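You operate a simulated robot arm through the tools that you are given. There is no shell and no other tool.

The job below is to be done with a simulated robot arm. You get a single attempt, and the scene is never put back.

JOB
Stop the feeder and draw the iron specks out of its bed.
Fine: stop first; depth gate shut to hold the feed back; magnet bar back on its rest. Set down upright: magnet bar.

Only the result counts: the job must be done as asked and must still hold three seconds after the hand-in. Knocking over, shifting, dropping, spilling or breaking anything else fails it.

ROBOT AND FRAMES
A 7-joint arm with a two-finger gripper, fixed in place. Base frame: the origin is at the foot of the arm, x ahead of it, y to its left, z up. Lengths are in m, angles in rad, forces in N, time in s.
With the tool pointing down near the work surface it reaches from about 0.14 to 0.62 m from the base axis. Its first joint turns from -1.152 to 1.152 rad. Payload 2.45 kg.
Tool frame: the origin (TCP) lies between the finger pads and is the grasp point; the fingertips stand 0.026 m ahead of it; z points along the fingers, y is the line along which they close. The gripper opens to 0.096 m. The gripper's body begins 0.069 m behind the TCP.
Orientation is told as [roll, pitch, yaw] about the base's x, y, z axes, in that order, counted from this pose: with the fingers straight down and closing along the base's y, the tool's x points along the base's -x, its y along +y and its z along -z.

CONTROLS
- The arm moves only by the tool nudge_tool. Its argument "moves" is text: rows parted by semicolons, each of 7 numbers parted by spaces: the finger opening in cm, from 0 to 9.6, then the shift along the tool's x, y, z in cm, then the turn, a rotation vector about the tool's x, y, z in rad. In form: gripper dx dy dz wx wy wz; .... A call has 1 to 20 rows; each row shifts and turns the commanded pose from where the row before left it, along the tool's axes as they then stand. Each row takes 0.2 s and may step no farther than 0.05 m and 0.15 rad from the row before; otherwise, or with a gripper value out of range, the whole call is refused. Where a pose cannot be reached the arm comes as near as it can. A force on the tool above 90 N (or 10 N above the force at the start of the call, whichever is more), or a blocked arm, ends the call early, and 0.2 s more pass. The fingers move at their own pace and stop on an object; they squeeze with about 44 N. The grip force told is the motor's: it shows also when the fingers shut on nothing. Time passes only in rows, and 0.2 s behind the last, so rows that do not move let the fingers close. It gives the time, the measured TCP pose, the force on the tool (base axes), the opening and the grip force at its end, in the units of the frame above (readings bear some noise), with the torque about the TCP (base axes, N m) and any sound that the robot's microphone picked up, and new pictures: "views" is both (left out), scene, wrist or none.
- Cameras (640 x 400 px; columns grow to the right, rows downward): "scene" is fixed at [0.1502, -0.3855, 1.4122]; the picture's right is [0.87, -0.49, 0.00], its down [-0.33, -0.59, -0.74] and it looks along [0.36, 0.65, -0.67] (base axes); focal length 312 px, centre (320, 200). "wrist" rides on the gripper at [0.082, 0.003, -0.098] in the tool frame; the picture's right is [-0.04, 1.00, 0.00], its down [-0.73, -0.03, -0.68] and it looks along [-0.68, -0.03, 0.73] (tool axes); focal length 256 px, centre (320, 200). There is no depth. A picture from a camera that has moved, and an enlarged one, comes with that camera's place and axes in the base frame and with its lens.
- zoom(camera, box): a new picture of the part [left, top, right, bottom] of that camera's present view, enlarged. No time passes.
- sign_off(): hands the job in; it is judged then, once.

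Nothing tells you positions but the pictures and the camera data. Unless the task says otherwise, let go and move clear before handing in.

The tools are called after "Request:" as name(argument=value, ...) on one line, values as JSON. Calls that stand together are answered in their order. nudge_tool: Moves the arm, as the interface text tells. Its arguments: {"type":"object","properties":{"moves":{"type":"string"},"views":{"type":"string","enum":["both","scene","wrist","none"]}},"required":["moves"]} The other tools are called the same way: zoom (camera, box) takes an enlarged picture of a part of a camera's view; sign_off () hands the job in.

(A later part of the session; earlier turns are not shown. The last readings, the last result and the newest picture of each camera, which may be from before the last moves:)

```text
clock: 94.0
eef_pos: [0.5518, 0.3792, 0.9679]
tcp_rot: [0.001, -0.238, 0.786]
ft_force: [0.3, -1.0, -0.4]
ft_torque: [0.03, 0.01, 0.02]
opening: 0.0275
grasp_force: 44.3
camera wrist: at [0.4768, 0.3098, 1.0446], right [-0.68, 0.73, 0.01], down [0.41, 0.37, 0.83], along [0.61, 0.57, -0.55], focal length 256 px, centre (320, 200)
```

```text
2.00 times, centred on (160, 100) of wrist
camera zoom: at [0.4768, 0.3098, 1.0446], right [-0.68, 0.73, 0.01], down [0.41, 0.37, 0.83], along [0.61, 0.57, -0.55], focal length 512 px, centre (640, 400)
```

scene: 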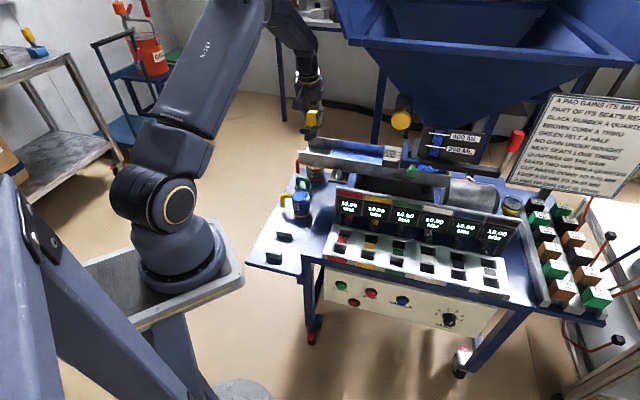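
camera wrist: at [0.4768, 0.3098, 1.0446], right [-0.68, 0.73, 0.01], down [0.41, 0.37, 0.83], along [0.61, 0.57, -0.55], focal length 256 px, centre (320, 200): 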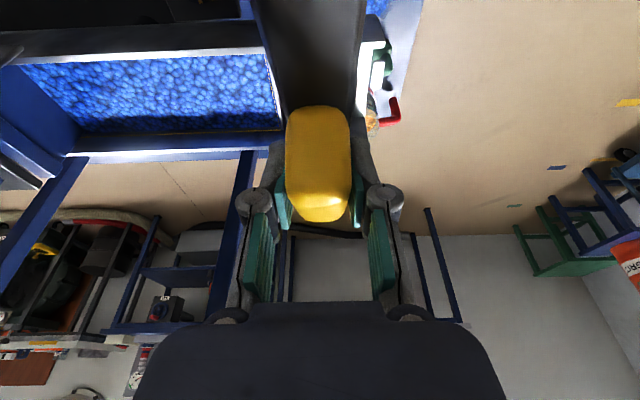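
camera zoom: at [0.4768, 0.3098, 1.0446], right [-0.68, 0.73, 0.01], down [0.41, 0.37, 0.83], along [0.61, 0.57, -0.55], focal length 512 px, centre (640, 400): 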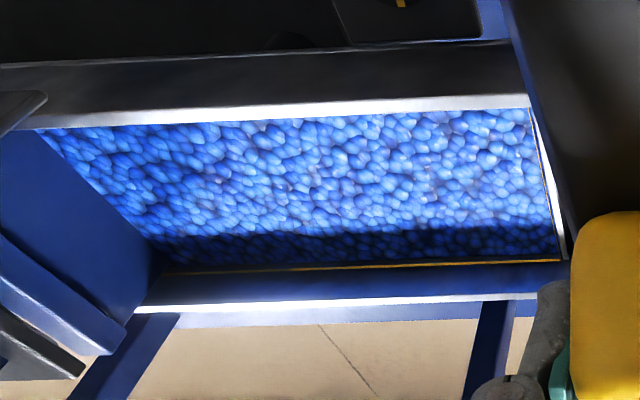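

The visible bed is clean. I'll move the camera a little further out to see right down along the near wall.

Request:
nudge_tool(moves="1 -0.48 0 -1.94 0 0 0; 1 -2.7 0 0.66 0 0 0; 1 -2.7 0 0.66 0 0 0; 1 0 0 0 0 0 0", views="wrist")

Request:
zoom(camera="wrist", box=[0, 0, 320, 200])

```text
clock: 95.0
eef_pos: [0.5914, 0.4177, 0.9885]
tcp_rot: [0.001, -0.24, 0.786]
ft_force: [0.8, -0.6, -0.8]
ft_torque: [0.0, -0.01, 0.01]
opening: 0.0271
grasp_force: 44.0
camera wrist: at [0.5158, 0.3492, 1.0648], right [-0.68, 0.73, 0.01], down [0.41, 0.37, 0.83], along [0.61, 0.57, -0.55], focal length 256 px, centre (320, 200)
```

wrist: 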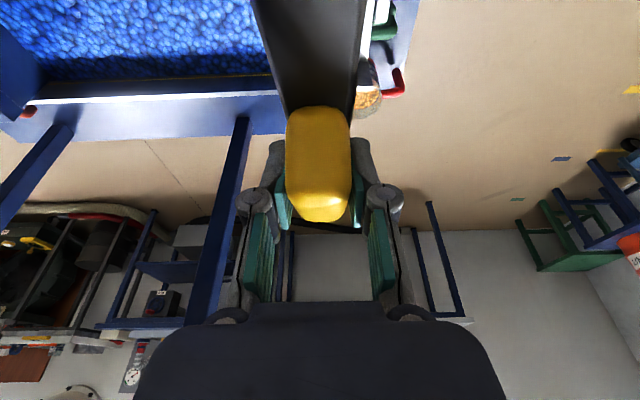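

```text
2.00 times, centred on (160, 100) of wrist
camera zoom: at [0.5158, 0.3492, 1.0648], right [-0.68, 0.73, 0.01], down [0.41, 0.37, 0.83], along [0.61, 0.57, -0.55], focal length 512 px, centre (640, 400)
```

zoom: 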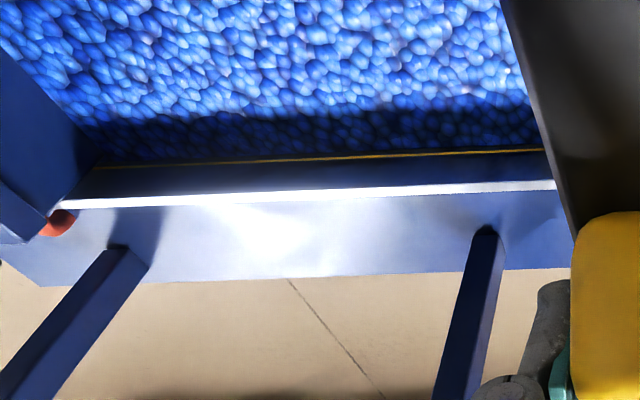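

The near wall is just out of view. One more small tilt will show it.

Request:
nudge_tool(moves="1 3.2 0 -0.7 0 0 0; 1 0 0 0 0 0.13 0; 1 0 0 0 0 0.13 0; 1 0 0 0 0 0 0", views="wrist")

Request:
zoom(camera="wrist", box=[0, 0, 320, 200])

```text
clock: 96.0
eef_pos: [0.568, 0.3949, 0.9886]
tcp_rot: [0.0, 0.023, 0.785]
ft_force: [-1.3, 0.4, -1.2]
ft_torque: [-0.01, -0.02, -0.02]
opening: 0.0271
grasp_force: 43.7
camera wrist: at [0.509, 0.3418, 1.0879], right [-0.68, 0.73, 0.0], down [0.55, 0.51, 0.66], along [0.49, 0.45, -0.75], focal length 256 px, centre (320, 200)
```

wrist: 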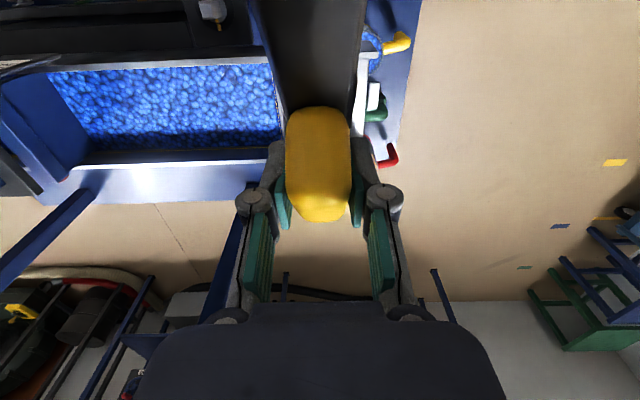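

```text
2.00 times, centred on (160, 100) of wrist
camera zoom: at [0.509, 0.3418, 1.0879], right [-0.68, 0.73, 0.0], down [0.55, 0.51, 0.66], along [0.49, 0.45, -0.75], focal length 512 px, centre (640, 400)
```

zoom: 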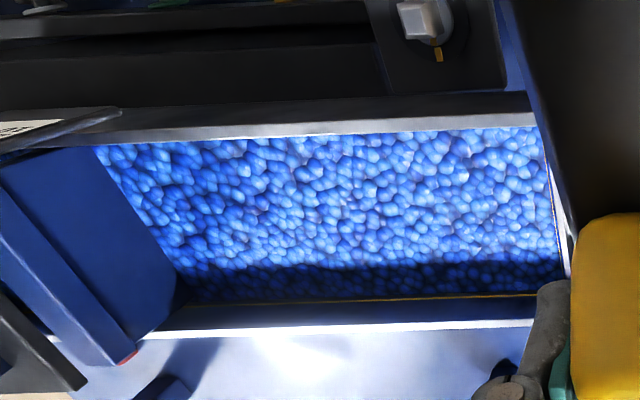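

The bed is completely clean right up to the near wall. Now I'll return the magnet bar: retreat, restore the 0.6 rad lean so the bar is level, and go above the rest.

Request:
nudge_tool(moves="1 4.2 2.3 0 0 0 0; 1 4.2 2.3 0 0 0 0; 1 4.2 2.3 0 0 0 0; 1 4.2 2.35 0 0 0 0; 1 0 0 0 0 -0.15 0; 1 0 0 0 0 -0.15 0; 1 0 0 0 0 -0.15 0; 1 0 0 0 0 -0.15 0; 1 0 0 0 0 -0.02 0; 1 0 0 0 0 0 0; 1 0 0 0 0 0 0")

```text
clock: 98.4
eef_pos: [0.3837, 0.3409, 0.9929]
tcp_rot: [0.001, -0.599, 0.785]
ft_force: [0.8, 0.4, -1.7]
ft_torque: [-0.03, 0.02, 0.0]
opening: 0.0271
grasp_force: 43.8
camera wrist: at [0.2948, 0.2574, 1.0263], right [-0.68, 0.73, 0.02], down [0.18, 0.14, 0.97], along [0.71, 0.67, -0.22], focal length 256 px, centre (320, 200)
```

scene: 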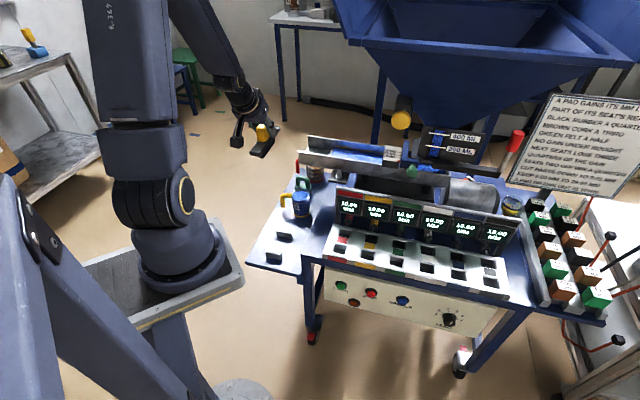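
wrist: 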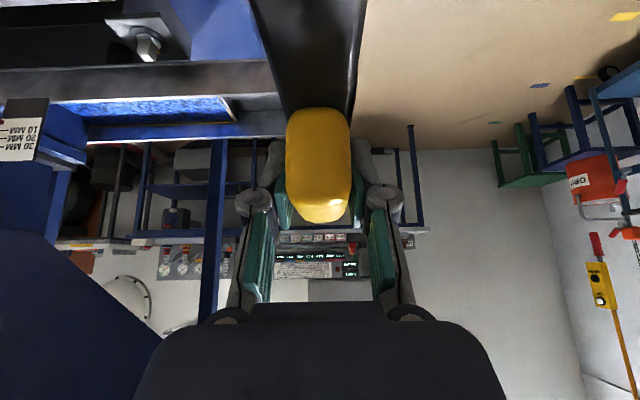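

The bar is right above its rest (n 0.512, e 0.030). I'll descend to z ≈ 0.62 and check the alignment with the rest blocks.

Request:
nudge_tool(moves="1 2.34 0 3.42 0 0 0; 1 2.34 0 3.42 0 0 0; 1 2.34 0 3.42 0 0 0; 1 2.34 0 3.42 0 0 0; 1 2.34 0 3.42 0 0 0; 1 2.34 0 3.42 0 0 0; 1 2.34 0 3.42 0 0 0; 1 2.34 0 3.42 0 0 0; 1 2.34 0 3.42 0 0 0; 1 0 0 0 0 0 0; 1 0 0 0 0 0 0")

Request:
zoom(camera="scene", box=[250, 205, 310, 265])

Request:
zoom(camera="wrist", box=[220, 0, 420, 130])

```text
clock: 100.8
eef_pos: [0.3839, 0.3423, 0.6195]
tcp_rot: [0.0, -0.599, 0.785]
ft_force: [-0.1, -0.7, -1.5]
ft_torque: [0.01, 0.02, 0.02]
opening: 0.0273
grasp_force: 44.1
camera wrist: at [0.2941, 0.2568, 0.6545], right [-0.68, 0.73, 0.02], down [0.18, 0.14, 0.97], along [0.71, 0.67, -0.22], focal length 256 px, centre (320, 200)
```

scene: 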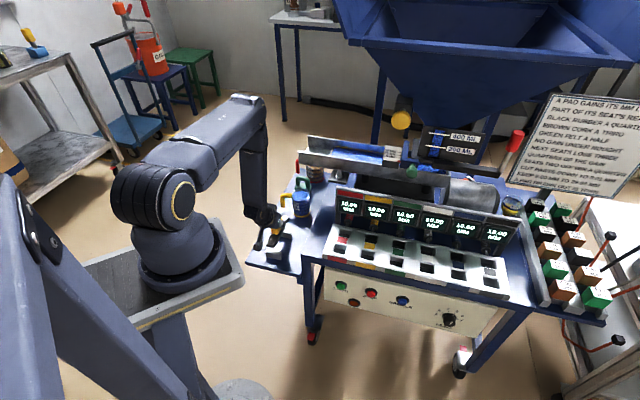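
wrist: 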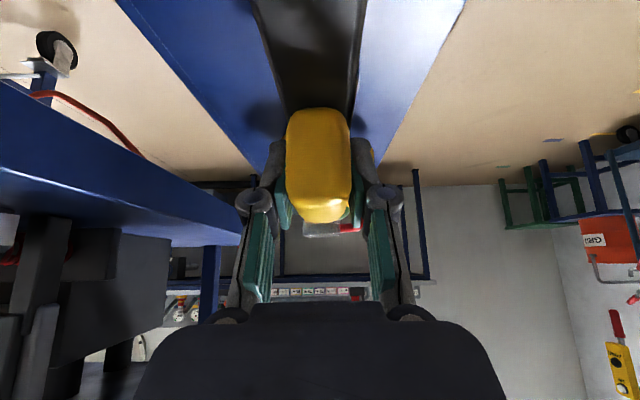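

```text
6.67 times, centred on (280, 235) of scene
camera zoom: at [0.1502, -0.3855, 1.4122], right [0.87, -0.49, 0.0], down [-0.33, -0.59, -0.74], along [0.36, 0.65, -0.67], focal length 2082 px, centre (587, -33)
```

zoom: 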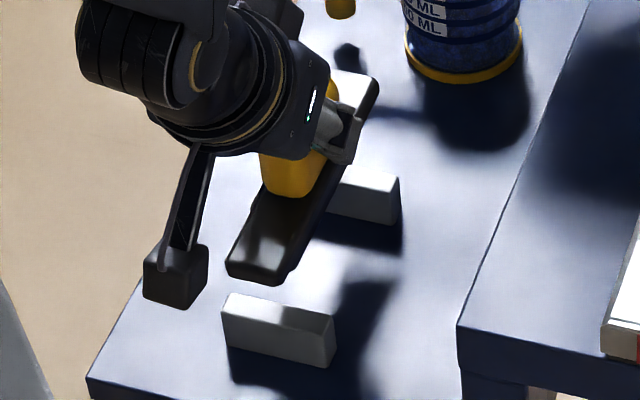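

```text
3.08 times, centred on (320, 65) of wrist
camera zoom: at [0.2941, 0.2568, 0.6545], right [-0.68, 0.73, 0.02], down [0.18, 0.14, 0.97], along [0.71, 0.67, -0.22], focal length 788 px, centre (320, 615)
```

zoom: 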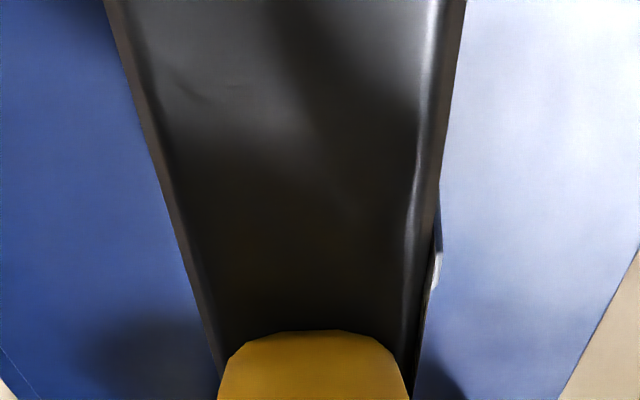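

The bar is lined up over the blocks. I'll lower to just above them and then compare with the original resting picture.

Request:
nudge_tool(moves="1 0.96 0 1.4 0 0 0; 1 0.96 0 1.4 0 0 0; 1 0 0 0 0 0 0", views="none")

Request:
zoom(camera="scene", box=[260, 222, 300, 262])

```text
clock: 101.6
eef_pos: [0.3849, 0.3428, 0.5864]
tcp_rot: [0.001, -0.605, 0.786]
ft_force: [-0.4, 2.7, 21.7]
ft_torque: [0.8, -0.69, 0.11]
opening: 0.0314
grasp_force: 44.0
```

```text
10.00 times, centred on (280, 242) of scene
camera zoom: at [0.1499, -0.3857, 1.4121], right [0.87, -0.49, 0.0], down [-0.33, -0.59, -0.74], along [0.36, 0.65, -0.67], focal length 3123 px, centre (720, -220)
```

zoom: 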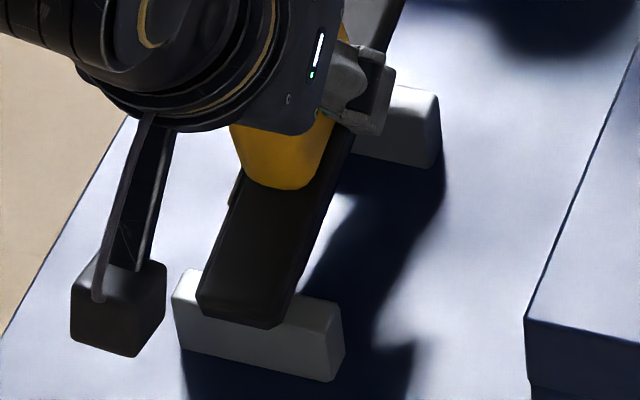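

Contact came about 1 cm early (roughly 23 N, toward the far end), so something is off. I'll back up straight away and look.

Request:
nudge_tool(moves="1 -0.57 0 -0.83 0 0 0; 1 -0.57 0 -0.83 0 0 0; 1 0 0 0 0 0 0")

Request:
zoom(camera="scene", box=[255, 205, 305, 262])

Request:
zoom(camera="wrist", box=[200, 0, 440, 250])

```text
clock: 102.4
eef_pos: [0.3835, 0.3393, 0.6046]
tcp_rot: [0.001, -0.597, 0.784]
ft_force: [0.8, 0.1, -2.0]
ft_torque: [-0.02, 0.0, 0.02]
opening: 0.0313
grasp_force: 44.6
camera wrist: at [0.2939, 0.2568, 0.6397], right [-0.68, 0.73, 0.02], down [0.18, 0.14, 0.97], along [0.71, 0.67, -0.23], focal length 256 px, centre (320, 200)
```

scene: 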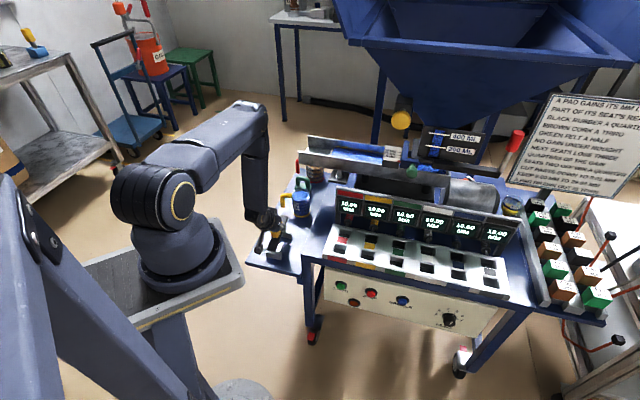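
wrist: 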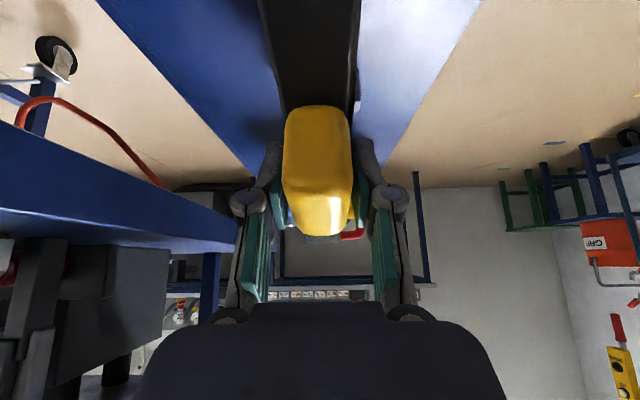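

```text
7.02 times, centred on (280, 234) of scene
camera zoom: at [0.1502, -0.3855, 1.4122], right [0.87, -0.49, 0.0], down [-0.33, -0.59, -0.74], along [0.36, 0.65, -0.67], focal length 2191 px, centre (601, -35)
```

zoom: 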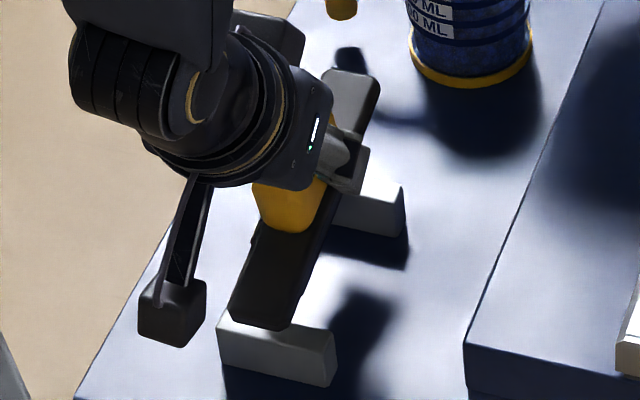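

```text
1.60 times, centred on (320, 125) of wrist
camera zoom: at [0.2939, 0.2568, 0.6397], right [-0.68, 0.73, 0.02], down [0.18, 0.14, 0.97], along [0.71, 0.67, -0.23], focal length 410 px, centre (320, 320)
```

zoom: 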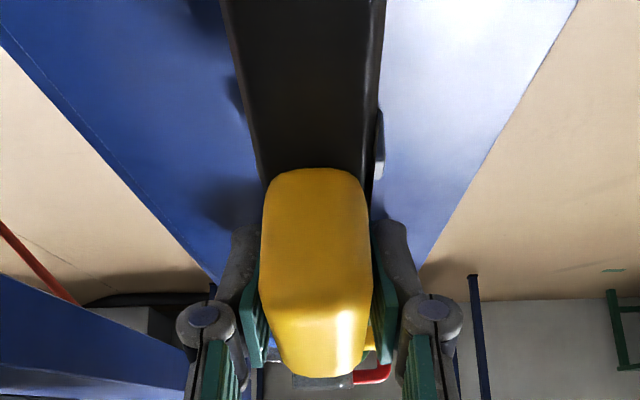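

The far end of the magnet landed on the far rest block and the bar pitched up in the grip. I'll re-level it by easing the tool lean, raise it a little, and look closely at how the magnet sits relative to the gap between the blocks.

Request:
nudge_tool(moves="1 -0.57 0 -0.83 0 0 0; 1 0 0 0 0 0.125 0; 1 0 0 0 0 0.125 0; 1 0 0 0 0 0 0; 1 0 0 0 0 0 0")

Request:
zoom(camera="scene", box=[255, 205, 305, 262])

Request:
zoom(camera="wrist", box=[200, 0, 440, 250])

```text
clock: 103.6
eef_pos: [0.3835, 0.3414, 0.616]
tcp_rot: [0.0, -0.349, 0.784]
ft_force: [0.6, 0.8, -0.9]
ft_torque: [0.0, 0.01, 0.05]
opening: 0.0315
grasp_force: 43.9
camera wrist: at [0.3031, 0.2663, 0.6794], right [-0.68, 0.73, 0.01], down [0.34, 0.3, 0.89], along [0.65, 0.61, -0.46], focal length 256 px, centre (320, 200)
```

scene: 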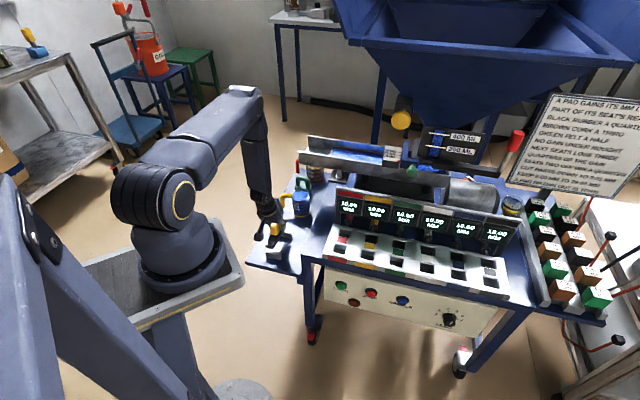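
wrist: 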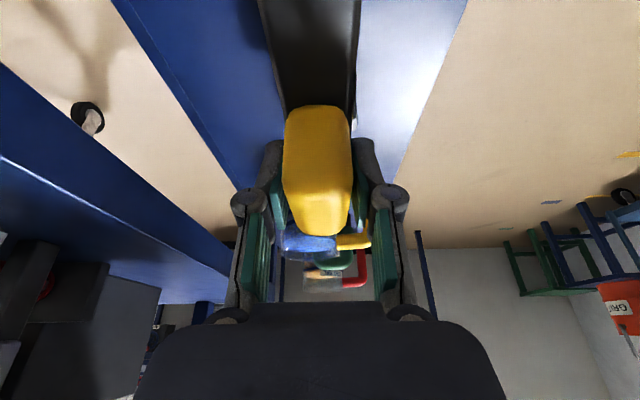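

```text
7.02 times, centred on (280, 234) of scene
camera zoom: at [0.1502, -0.3855, 1.4122], right [0.87, -0.49, 0.0], down [-0.33, -0.59, -0.74], along [0.36, 0.65, -0.67], focal length 2191 px, centre (601, -35)
```

zoom: 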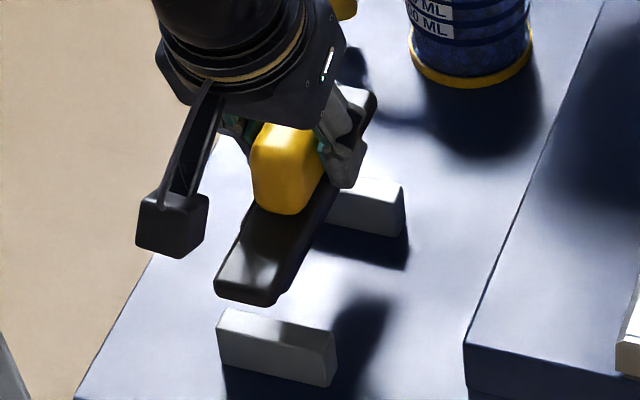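

```text
1.60 times, centred on (320, 125) of wrist
camera zoom: at [0.3031, 0.2663, 0.6794], right [-0.68, 0.73, 0.01], down [0.34, 0.3, 0.89], along [0.65, 0.61, -0.46], focal length 410 px, centre (320, 320)
```

zoom: 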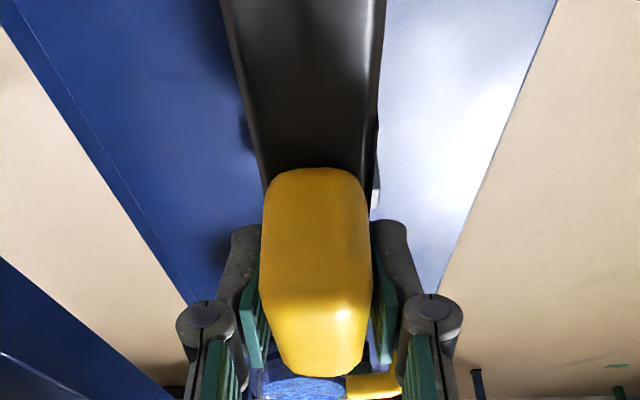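

The bar is level again, and by comparison with the original picture it is about 4 mm toward −e and nearly right along n. I'll correct e by 3 mm and lower in small force-checked steps, so the magnet drops between the blocks.

Request:
nudge_tool(moves="1 0.51 -0.3 1.41 0 0 0; 1 0 0 0 0 0 0", views="none")

Request:
nudge_tool(moves="1 0.068 0 0.188 0 0 0; 1 0 0 0 0 0 0", views="none")

Request:
nudge_tool(moves="1 0.068 0 0.188 0 0 0; 1 0 0 0 0 0 0", views="scene")

Request:
zoom(camera="scene", box=[260, 222, 300, 262])

```text
clock: 104.2
eef_pos: [0.3863, 0.3385, 0.5997]
tcp_rot: [0.0, -0.349, 0.786]
ft_force: [0.2, -0.6, -0.8]
ft_torque: [0.01, -0.02, 0.03]
opening: 0.0315
grasp_force: 43.7
```

```text
clock: 104.8
eef_pos: [0.3864, 0.3392, 0.598]
tcp_rot: [0.0, -0.35, 0.787]
ft_force: [-0.1, -0.2, -1.2]
ft_torque: [0.01, -0.03, -0.02]
opening: 0.0316
grasp_force: 43.9
```

```text
clock: 105.4
eef_pos: [0.3863, 0.3386, 0.5961]
tcp_rot: [0.0, -0.349, 0.785]
ft_force: [-0.7, -0.5, -2.0]
ft_torque: [0.01, 0.0, -0.02]
opening: 0.0312
grasp_force: 43.8
```

scene: 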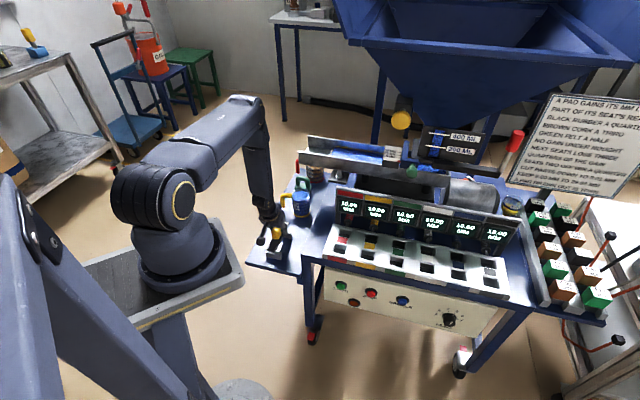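

```text
10.00 times, centred on (280, 242) of scene
camera zoom: at [0.1502, -0.3855, 1.4122], right [0.87, -0.49, 0.0], down [-0.33, -0.59, -0.74], along [0.36, 0.65, -0.67], focal length 3123 px, centre (720, -220)
```

zoom: 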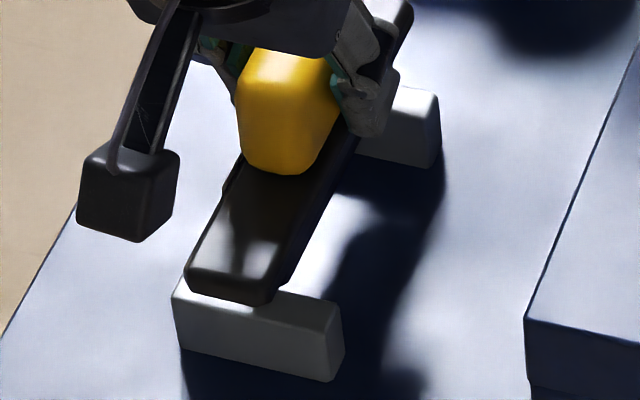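

There's no contact yet and the alignment looks close to the original. Continuing in small steps.

Request:
nudge_tool(moves="1 0.051 0 0.141 0 0 0; 1 0 0 0 0 0 0", views="none")

Request:
nudge_tool(moves="1 0.051 0 0.141 0 0 0; 1 0 0 0 0 0 0", views="none")

Request:
nudge_tool(moves="1 0.051 0 0.141 0 0 0; 1 0 0 0 0 0 0", views="none")

Request:
zoom(camera="scene", box=[260, 222, 300, 262])

```text
clock: 106.0
eef_pos: [0.386, 0.3393, 0.5944]
tcp_rot: [0.0, -0.349, 0.786]
ft_force: [-0.2, 0.1, -2.2]
ft_torque: [0.05, -0.01, 0.02]
opening: 0.0311
grasp_force: 44.0
```

```text
clock: 106.6
eef_pos: [0.3857, 0.3383, 0.5919]
tcp_rot: [0.0, -0.349, 0.784]
ft_force: [0.0, -0.6, -1.0]
ft_torque: [0.02, 0.01, 0.01]
opening: 0.0312
grasp_force: 43.6
```

```text
clock: 107.2
eef_pos: [0.3863, 0.3385, 0.593]
tcp_rot: [0.0, -0.351, 0.785]
ft_force: [-3.2, -3.6, 18.5]
ft_torque: [-0.83, 0.81, -0.03]
opening: 0.0316
grasp_force: 44.3
```

```text
10.00 times, centred on (280, 242) of scene
camera zoom: at [0.1499, -0.3857, 1.4121], right [0.87, -0.49, 0.0], down [-0.33, -0.59, -0.74], along [0.36, 0.65, -0.67], focal length 3123 px, centre (720, -220)
```

zoom: 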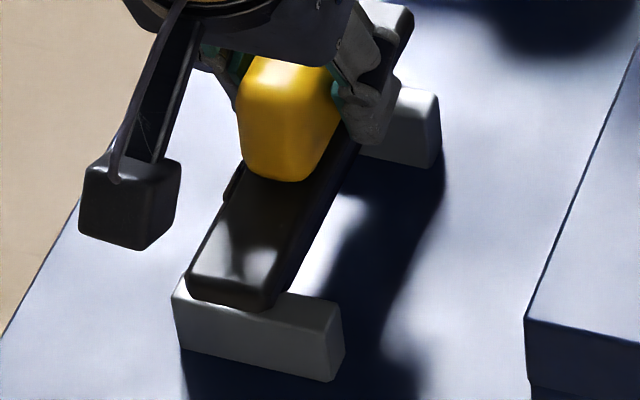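

Now the near end of the magnet is touching the near block, so the gap is tight. I'll lift 3 mm, shift 0.8 mm outward (+n), and try again.

Request:
nudge_tool(moves="1 -0.12 0 -0.33 0 0 0; 1 -0.075 0 0.027 0 0 0; 1 0 0 0 0 0 0", views="none")

Request:
nudge_tool(moves="1 0.085 0 0.235 0 0 0; 1 0 0 0 0 0 0", views="none")

Request:
nudge_tool(moves="1 0.034 0 0.094 0 0 0; 1 0 0 0 0 0 0", views="wrist")

Request:
zoom(camera="scene", box=[260, 222, 300, 262])

```text
clock: 108.0
eef_pos: [0.3876, 0.34, 0.5947]
tcp_rot: [-0.001, -0.349, 0.786]
ft_force: [-0.8, 0.0, -1.8]
ft_torque: [0.0, -0.02, 0.0]
opening: 0.0313
grasp_force: 44.5
```

```text
clock: 108.6
eef_pos: [0.3867, 0.3391, 0.5922]
tcp_rot: [0.001, -0.348, 0.785]
ft_force: [0.2, -0.2, -1.2]
ft_torque: [0.01, -0.02, -0.02]
opening: 0.0313
grasp_force: 44.1
```

```text
clock: 109.2
eef_pos: [0.3862, 0.3384, 0.592]
tcp_rot: [-0.002, -0.35, 0.785]
ft_force: [-0.4, -1.2, 4.5]
ft_torque: [-0.28, 0.2, 0.02]
opening: 0.0314
grasp_force: 43.9
camera wrist: at [0.306, 0.2647, 0.6556], right [-0.68, 0.73, 0.01], down [0.34, 0.3, 0.89], along [0.65, 0.61, -0.46], focal length 256 px, centre (320, 200)
```

wrist: 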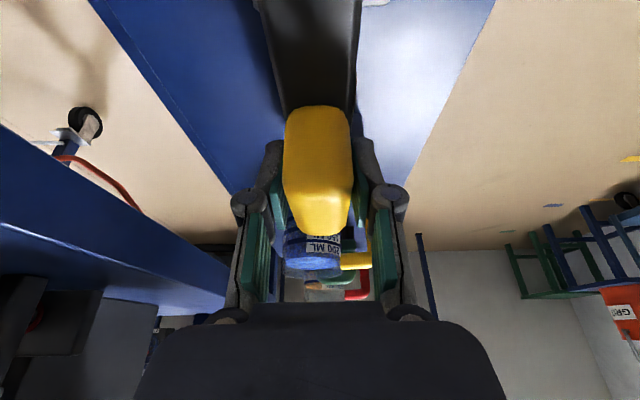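

```text
10.00 times, centred on (280, 242) of scene
camera zoom: at [0.1501, -0.3856, 1.4122], right [0.87, -0.49, 0.0], down [-0.33, -0.59, -0.74], along [0.36, 0.65, -0.67], focal length 3123 px, centre (720, -220)
```

zoom: 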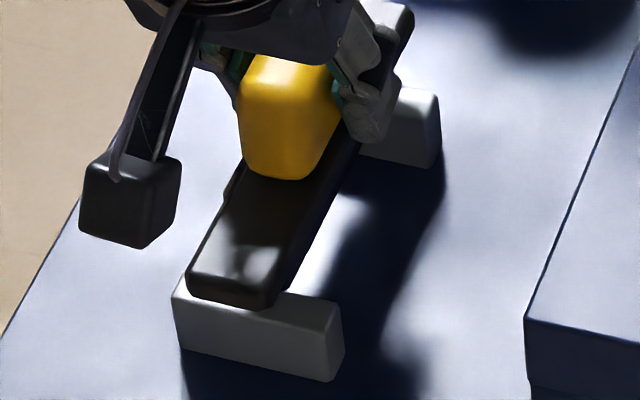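

It's still the near block. I'll shift another 1.5 mm outward and retry.

Request:
nudge_tool(moves="1 -0.085 0 -0.235 0 0 0; 1 -0.14 0 0.05 0 0 0; 1 0 0 0 0 0 0", views="none")

Request:
nudge_tool(moves="1 0.068 0 0.188 0 0 0; 1 0 0 0 0 0 0", views="none")

Request:
nudge_tool(moves="1 0.051 0 0.141 0 0 0; 1 0 0 0 0 0 0", views="none")

```text
clock: 110.0
eef_pos: [0.3883, 0.3428, 0.5942]
tcp_rot: [0.0, -0.349, 0.785]
ft_force: [-0.1, -0.4, -1.8]
ft_torque: [-0.04, 0.0, 0.02]
opening: 0.0312
grasp_force: 44.4
```

```text
clock: 110.6
eef_pos: [0.3885, 0.3404, 0.592]
tcp_rot: [-0.001, -0.349, 0.785]
ft_force: [1.4, -0.2, -2.3]
ft_torque: [0.03, -0.03, -0.02]
opening: 0.0311
grasp_force: 44.1
```

```text
clock: 111.2
eef_pos: [0.3879, 0.3418, 0.5926]
tcp_rot: [0.0, -0.349, 0.785]
ft_force: [-3.2, -1.5, 18.2]
ft_torque: [-0.86, 0.83, -0.03]
opening: 0.0312
grasp_force: 43.9
```

The contact is now under the middle of the near block while the magnet end should be clear of it. Specks clinging at the magnet's ends may be in the way. I'll raise it and look closely.

Request:
nudge_tool(moves="1 -0.34 0 -0.94 0 0 0; 1 -0.68 0 -1.88 0 0 0; 1 -1.03 0 -2.82 0 0 0; 1 -1.03 0 -2.82 0 0 0; 1 0 0 0 0 0 0")

Request:
zoom(camera="scene", box=[262, 205, 302, 240])

Request:
zoom(camera="scene", box=[255, 205, 305, 262])

Request:
zoom(camera="wrist", box=[220, 0, 420, 130])

```text
clock: 112.4
eef_pos: [0.3874, 0.3415, 0.6813]
tcp_rot: [-0.001, -0.35, 0.784]
ft_force: [1.4, 0.2, -0.9]
ft_torque: [0.02, 0.04, 0.02]
opening: 0.0313
grasp_force: 43.9
camera wrist: at [0.3068, 0.2675, 0.7449], right [-0.68, 0.73, 0.01], down [0.34, 0.3, 0.89], along [0.65, 0.61, -0.46], focal length 256 px, centre (320, 200)
```

scene: 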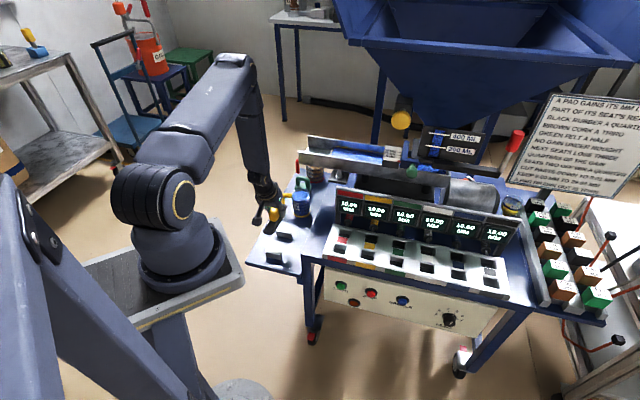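
wrist: 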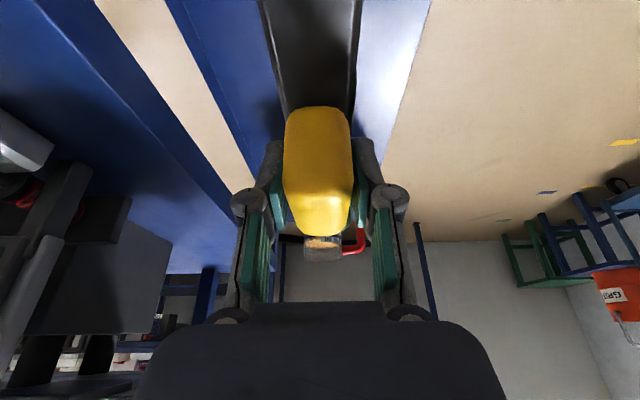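

```text
11.43 times, centred on (282, 222) of scene
camera zoom: at [0.1502, -0.3855, 1.4122], right [0.87, -0.49, 0.0], down [-0.33, -0.59, -0.74], along [0.36, 0.65, -0.67], focal length 3569 px, centre (754, -57)
```

zoom: 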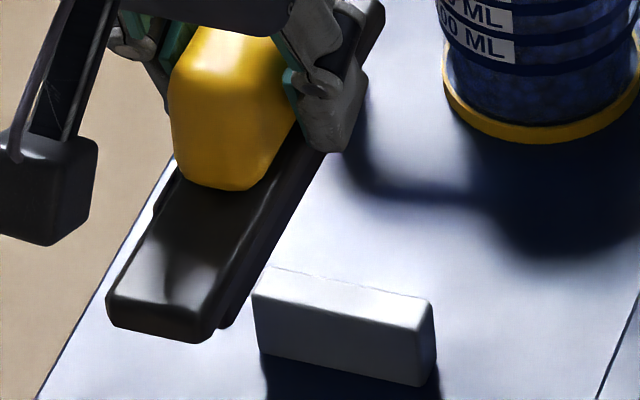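

```text
7.02 times, centred on (280, 234) of scene
camera zoom: at [0.1502, -0.3855, 1.4122], right [0.87, -0.49, 0.0], down [-0.33, -0.59, -0.74], along [0.36, 0.65, -0.67], focal length 2191 px, centre (601, -35)
```

zoom: 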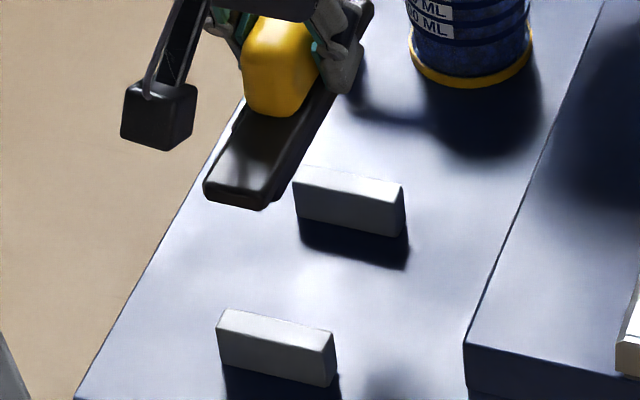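

```text
3.08 times, centred on (320, 65) of wrist
camera zoom: at [0.3068, 0.2675, 0.7449], right [-0.68, 0.73, 0.01], down [0.34, 0.3, 0.89], along [0.65, 0.61, -0.46], focal length 788 px, centre (320, 615)
```

zoom: 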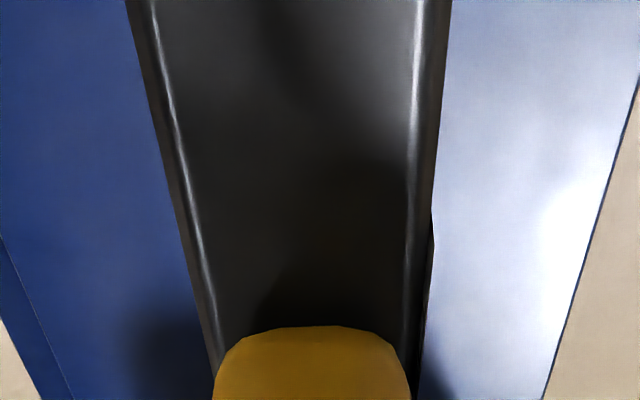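

I'll zoom in tightly on the underside of the near end to see what is hanging there.

Request:
zoom(camera="scene", box=[262, 218, 290, 238])

Request:
zoom(camera="scene", box=[274, 200, 302, 220])

```text
16.00 times, centred on (276, 228) of scene
camera zoom: at [0.1502, -0.3855, 1.4122], right [0.87, -0.49, 0.0], down [-0.33, -0.59, -0.74], along [0.36, 0.65, -0.67], focal length 4996 px, centre (1024, -248)
```

zoom: 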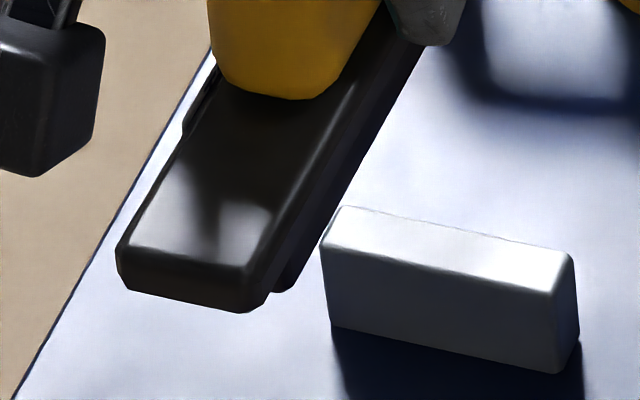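

```text
16.00 times, centred on (288, 210) of scene
camera zoom: at [0.1502, -0.3855, 1.4122], right [0.87, -0.49, 0.0], down [-0.33, -0.59, -0.74], along [0.36, 0.65, -0.67], focal length 4996 px, centre (832, 40)
```

zoom: 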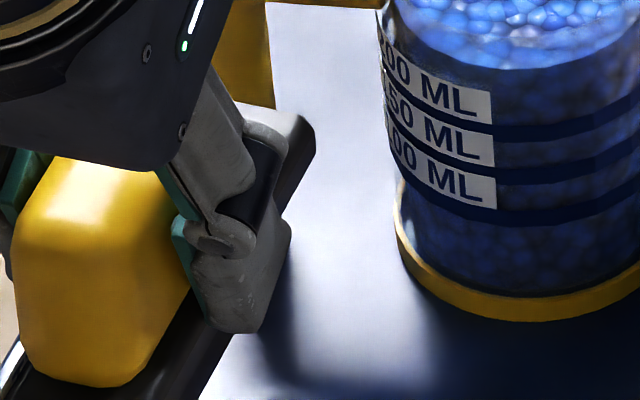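

The rest blocks are only about 9 cm apart, with the 8.7 cm magnet hanging between them, so n must be right within about 2 mm. The far contact came at +2 mm, and after the bar pivoted in the grip it sits a few millimetres toward −n. I'll shift 1.7 mm further out and retry gently.

Request:
nudge_tool(moves="1 1.31 0.25 3.83 0 0 0; 1 1.31 0 3.83 0 0 0; 1 0 0 0 0 0 0", views="none")

Request:
nudge_tool(moves="1 0.137 0 0.376 0 0 0; 1 0 0 0 0 0 0", views="none")

Request:
nudge_tool(moves="1 0.068 0 0.188 0 0 0; 1 0 0 0 0 0 0", views="none")

Request:
nudge_tool(moves="1 0.051 0 0.141 0 0 0; 1 0 0 0 0 0 0", views="none")

```text
clock: 113.2
eef_pos: [0.3874, 0.3438, 0.6005]
tcp_rot: [0.0, -0.348, 0.787]
ft_force: [0.2, -0.8, -1.4]
ft_torque: [0.07, -0.04, 0.0]
opening: 0.0309
grasp_force: 44.9
```

```text
clock: 113.8
eef_pos: [0.386, 0.3436, 0.5965]
tcp_rot: [-0.001, -0.35, 0.785]
ft_force: [0.0, -0.3, -1.7]
ft_torque: [0.03, -0.01, 0.0]
opening: 0.0311
grasp_force: 44.4
```

```text
clock: 114.4
eef_pos: [0.3874, 0.3433, 0.5932]
tcp_rot: [0.002, -0.348, 0.784]
ft_force: [-0.5, 0.5, -2.0]
ft_torque: [0.02, 0.01, -0.02]
opening: 0.0312
grasp_force: 43.7
```

```text
clock: 115.0
eef_pos: [0.3875, 0.3449, 0.5923]
tcp_rot: [0.0, -0.348, 0.785]
ft_force: [0.9, -0.1, -1.4]
ft_torque: [0.01, 0.02, -0.01]
opening: 0.0311
grasp_force: 44.1
```

No contact at the height where it caught before. Continuing down.

Request:
nudge_tool(moves="1 0.051 0 0.141 0 0 0; 1 0 0 0 0 0 0", views="none")

Request:
nudge_tool(moves="1 0.051 0 0.141 0 0 0; 1 0 0 0 0 0 0", views="scene")

Request:
zoom(camera="scene", box=[260, 222, 300, 262])

```text
clock: 115.6
eef_pos: [0.3866, 0.3437, 0.5907]
tcp_rot: [0.002, -0.348, 0.784]
ft_force: [-2.3, -2.8, 15.7]
ft_torque: [-0.76, 0.76, 0.02]
opening: 0.0312
grasp_force: 44.0
```

```text
clock: 116.2
eef_pos: [0.3877, 0.3448, 0.5898]
tcp_rot: [0.001, -0.354, 0.784]
ft_force: [-1.1, 0.4, 19.0]
ft_torque: [-0.72, 0.78, -0.02]
opening: 0.0312
grasp_force: 44.1
```

scene: 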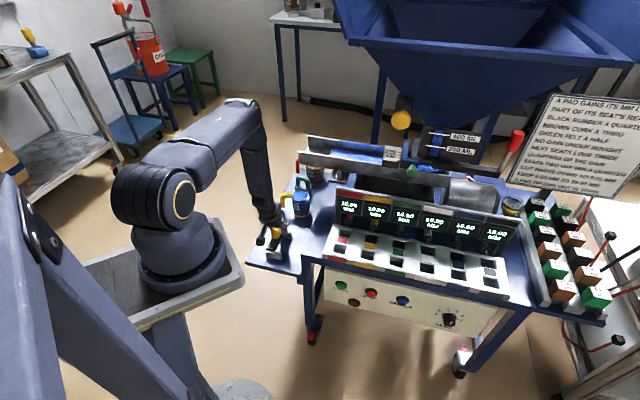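

```text
10.00 times, centred on (280, 242) of scene
camera zoom: at [0.15, -0.3857, 1.4121], right [0.87, -0.49, 0.0], down [-0.33, -0.59, -0.74], along [0.36, 0.65, -0.67], focal length 3123 px, centre (720, -220)
```

zoom: 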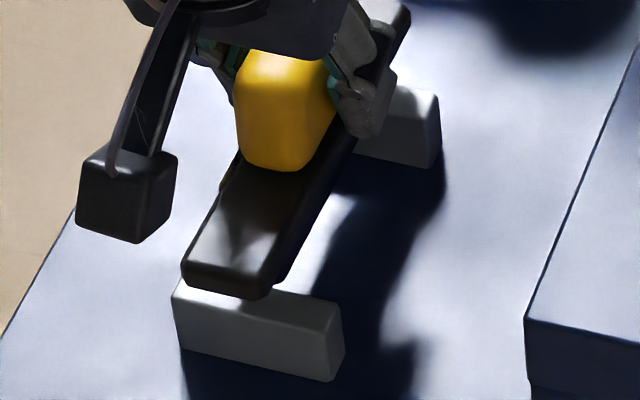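

It catches again on the near block at the same spot in the room, regardless of my shift. Something is protruding under the near end, perhaps a speck. I'll lift the bar high and tip its underside toward the scene camera to see how the specks are stuck.

Request:
nudge_tool(moves="1 -0.34 0 -0.94 0 0 0; 1 -0.68 0 -1.88 0 0 0; 1 -1.37 0 -3.76 0 0 0; 1 -1.37 0 -3.76 0 0 0; 1 -1.37 0 -3.76 0 0 0; 1 -1.37 0 -3.76 0 0 0; 1 -1.37 0 -3.76 0 0 0; 1 -1.37 0 -3.76 0 0 0; 1 -1.37 0 -3.76 0 0 0; 1 -1.37 0 -3.76 0 0 0; 1 -1.37 0 -3.76 0 0 0; 1 0 0 0 0 0.15 0; 1 0 0 0 0 0.15 0; 1 0 0 0 0 0.15 0; 1 0 0 0 0 0.15 0; 1 0 0 0 0 0.15 0; 1 0 0 0 0 0 0")

Request:
zoom(camera="scene", box=[190, 60, 310, 160])

```text
clock: 119.8
eef_pos: [0.3873, 0.344, 0.9795]
tcp_rot: [0.002, 0.4, 0.786]
ft_force: [-0.9, -0.5, -1.4]
ft_torque: [-0.02, 0.05, 0.03]
opening: 0.0314
grasp_force: 43.7
camera wrist: at [0.3586, 0.3209, 1.1011], right [-0.68, 0.73, -0.02], down [0.69, 0.64, 0.34], along [0.26, 0.22, -0.94], focal length 256 px, centre (320, 200)
```

scene: 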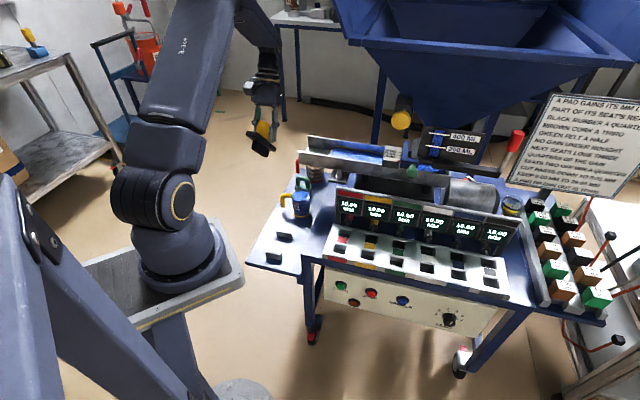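
wrist: 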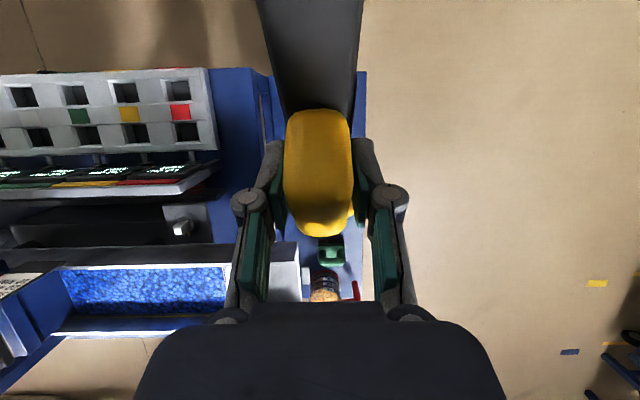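

```text
4.00 times, centred on (250, 110) of scene
camera zoom: at [0.1502, -0.3855, 1.4122], right [0.87, -0.49, 0.0], down [-0.33, -0.59, -0.74], along [0.36, 0.65, -0.67], focal length 1249 px, centre (600, 560)
```

zoom: 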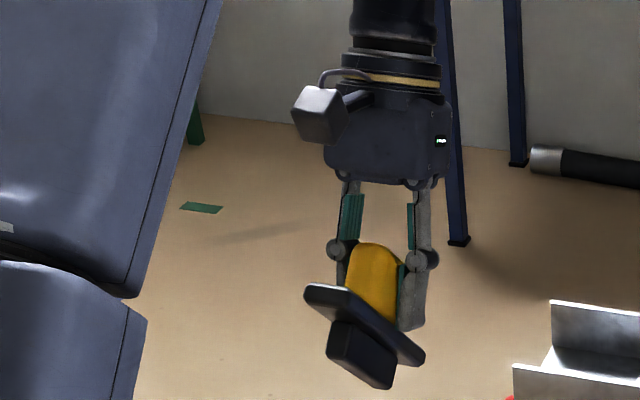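

Request:
zoom(camera="scene", box=[245, 120, 277, 160])

Request:
nudge_tool(moves="1 0 0 0 0 0.15 0; 1 0 0 0 0 0.15 0; 1 0 0 0 0 0.15 0; 1 0 0 0 0 0 0", views="none")

Request:
zoom(camera="scene", box=[235, 110, 285, 160])

```text
10.00 times, centred on (261, 140) of scene
camera zoom: at [0.1502, -0.3855, 1.4122], right [0.87, -0.49, 0.0], down [-0.33, -0.59, -0.74], along [0.36, 0.65, -0.67], focal length 3123 px, centre (910, 800)
```

zoom: 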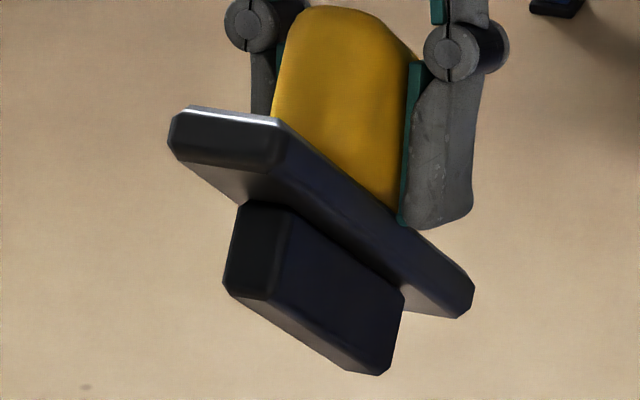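

```text
clock: 120.8
eef_pos: [0.3875, 0.3438, 0.9795]
tcp_rot: [0.0, 0.8, 0.784]
ft_force: [-0.1, -0.9, -1.6]
ft_torque: [0.01, 0.0, -0.02]
opening: 0.0313
grasp_force: 43.8
```

```text
8.00 times, centred on (260, 135) of scene
camera zoom: at [0.1502, -0.3855, 1.4122], right [0.87, -0.49, 0.0], down [-0.33, -0.59, -0.74], along [0.36, 0.65, -0.67], focal length 2498 px, centre (800, 720)
```

zoom: 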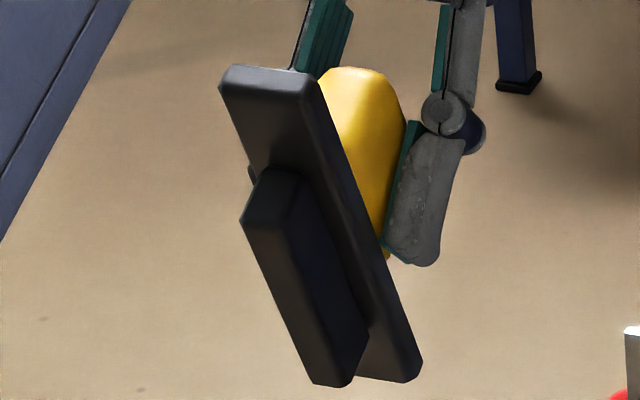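

The underside and near end are bare, so there are no specks in the way there. I'll zoom in on the small thing at the left side of the magnet.

Request:
zoom(camera="scene", box=[246, 118, 276, 146])

Request:
zoom(camera="scene", box=[244, 138, 274, 162])

```text
14.29 times, centred on (261, 132) of scene
camera zoom: at [0.1502, -0.3855, 1.4122], right [0.87, -0.49, 0.0], down [-0.33, -0.59, -0.74], along [0.36, 0.65, -0.67], focal length 4461 px, centre (1163, 1171)
```

zoom: 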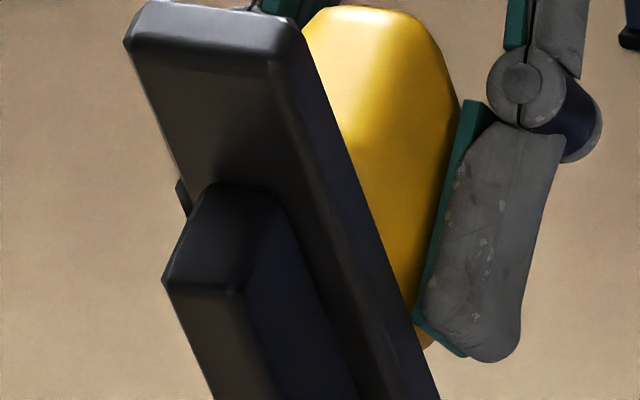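

```text
16.00 times, centred on (259, 150) of scene
camera zoom: at [0.1502, -0.3855, 1.4122], right [0.87, -0.49, 0.0], down [-0.33, -0.59, -0.74], along [0.36, 0.65, -0.67], focal length 4996 px, centre (1296, 1000)
```

zoom: 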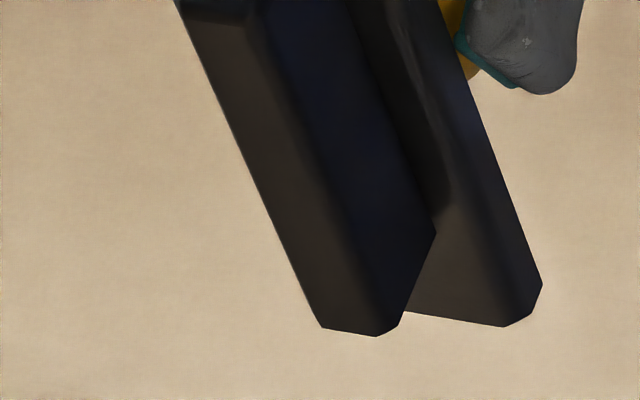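

The magnet is clean and undamaged. Refitting the wrist view shows the bar shifted about 6.6 mm toward −n and 9.5 mm up in the grip when it pivoted, so the right TCP position is n ≈ 0.519. I'll restore the level pose and descend with that correction.

Request:
nudge_tool(moves="1 0 0 0 0 -0.15 0; 1 0 0 0 0 -0.15 0; 1 0 0 0 0 -0.15 0; 1 0 0 0 0 -0.15 0; 1 0 0 0 0 -0.15 0; 1 0 0 0 0 -0.15 0; 1 0 0 0 0 -0.15 0; 1 0 0 0 0 -0.1 0; 1 1.446 0 3.96 0 0 0; 1 1.446 0 3.96 0 0 0; 1 1.446 0 3.96 0 0 0; 1 1.446 0 3.96 0 0 0; 1 1.446 0 3.96 0 0 0; 1 1.446 0 3.96 0 0 0; 1 1.446 0 3.96 0 0 0; 1 1.446 0 3.96 0 0 0; 1 -0.235 0 0.086 0 0 0; 1 0 0 0 0 0 0; 1 0 0 0 0 0 0")

Request:
zoom(camera="scene", box=[255, 205, 305, 262])

```text
clock: 124.8
eef_pos: [0.3759, 0.3327, 0.6421]
tcp_rot: [0.0, -0.3, 0.785]
ft_force: [-0.5, 0.7, -1.3]
ft_torque: [-0.03, 0.0, 0.02]
opening: 0.0313
grasp_force: 43.6
camera wrist: at [0.2981, 0.2598, 0.7113], right [-0.68, 0.73, 0.01], down [0.37, 0.33, 0.87], along [0.63, 0.59, -0.5], focal length 256 px, centre (320, 200)
```

scene: 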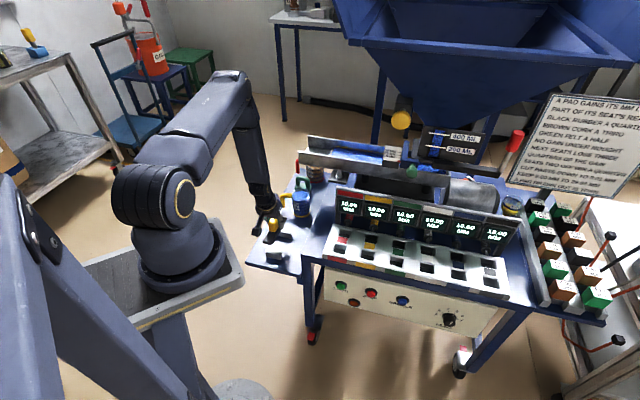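
wrist: 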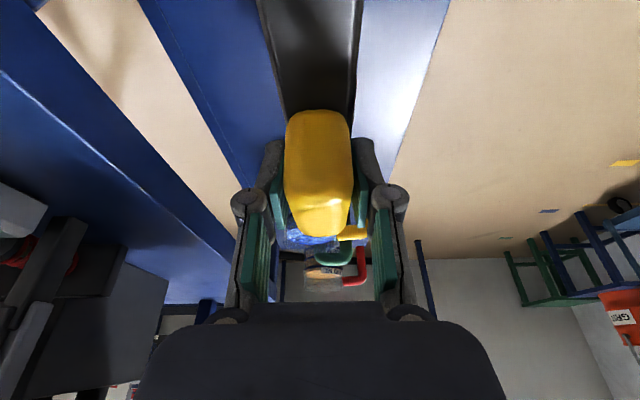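

```text
7.02 times, centred on (280, 234) of scene
camera zoom: at [0.1502, -0.3855, 1.4122], right [0.87, -0.49, 0.0], down [-0.33, -0.59, -0.74], along [0.36, 0.65, -0.67], focal length 2191 px, centre (601, -35)
```

zoom: 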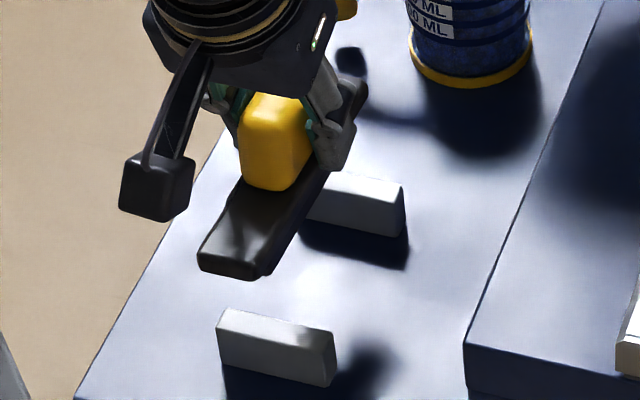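

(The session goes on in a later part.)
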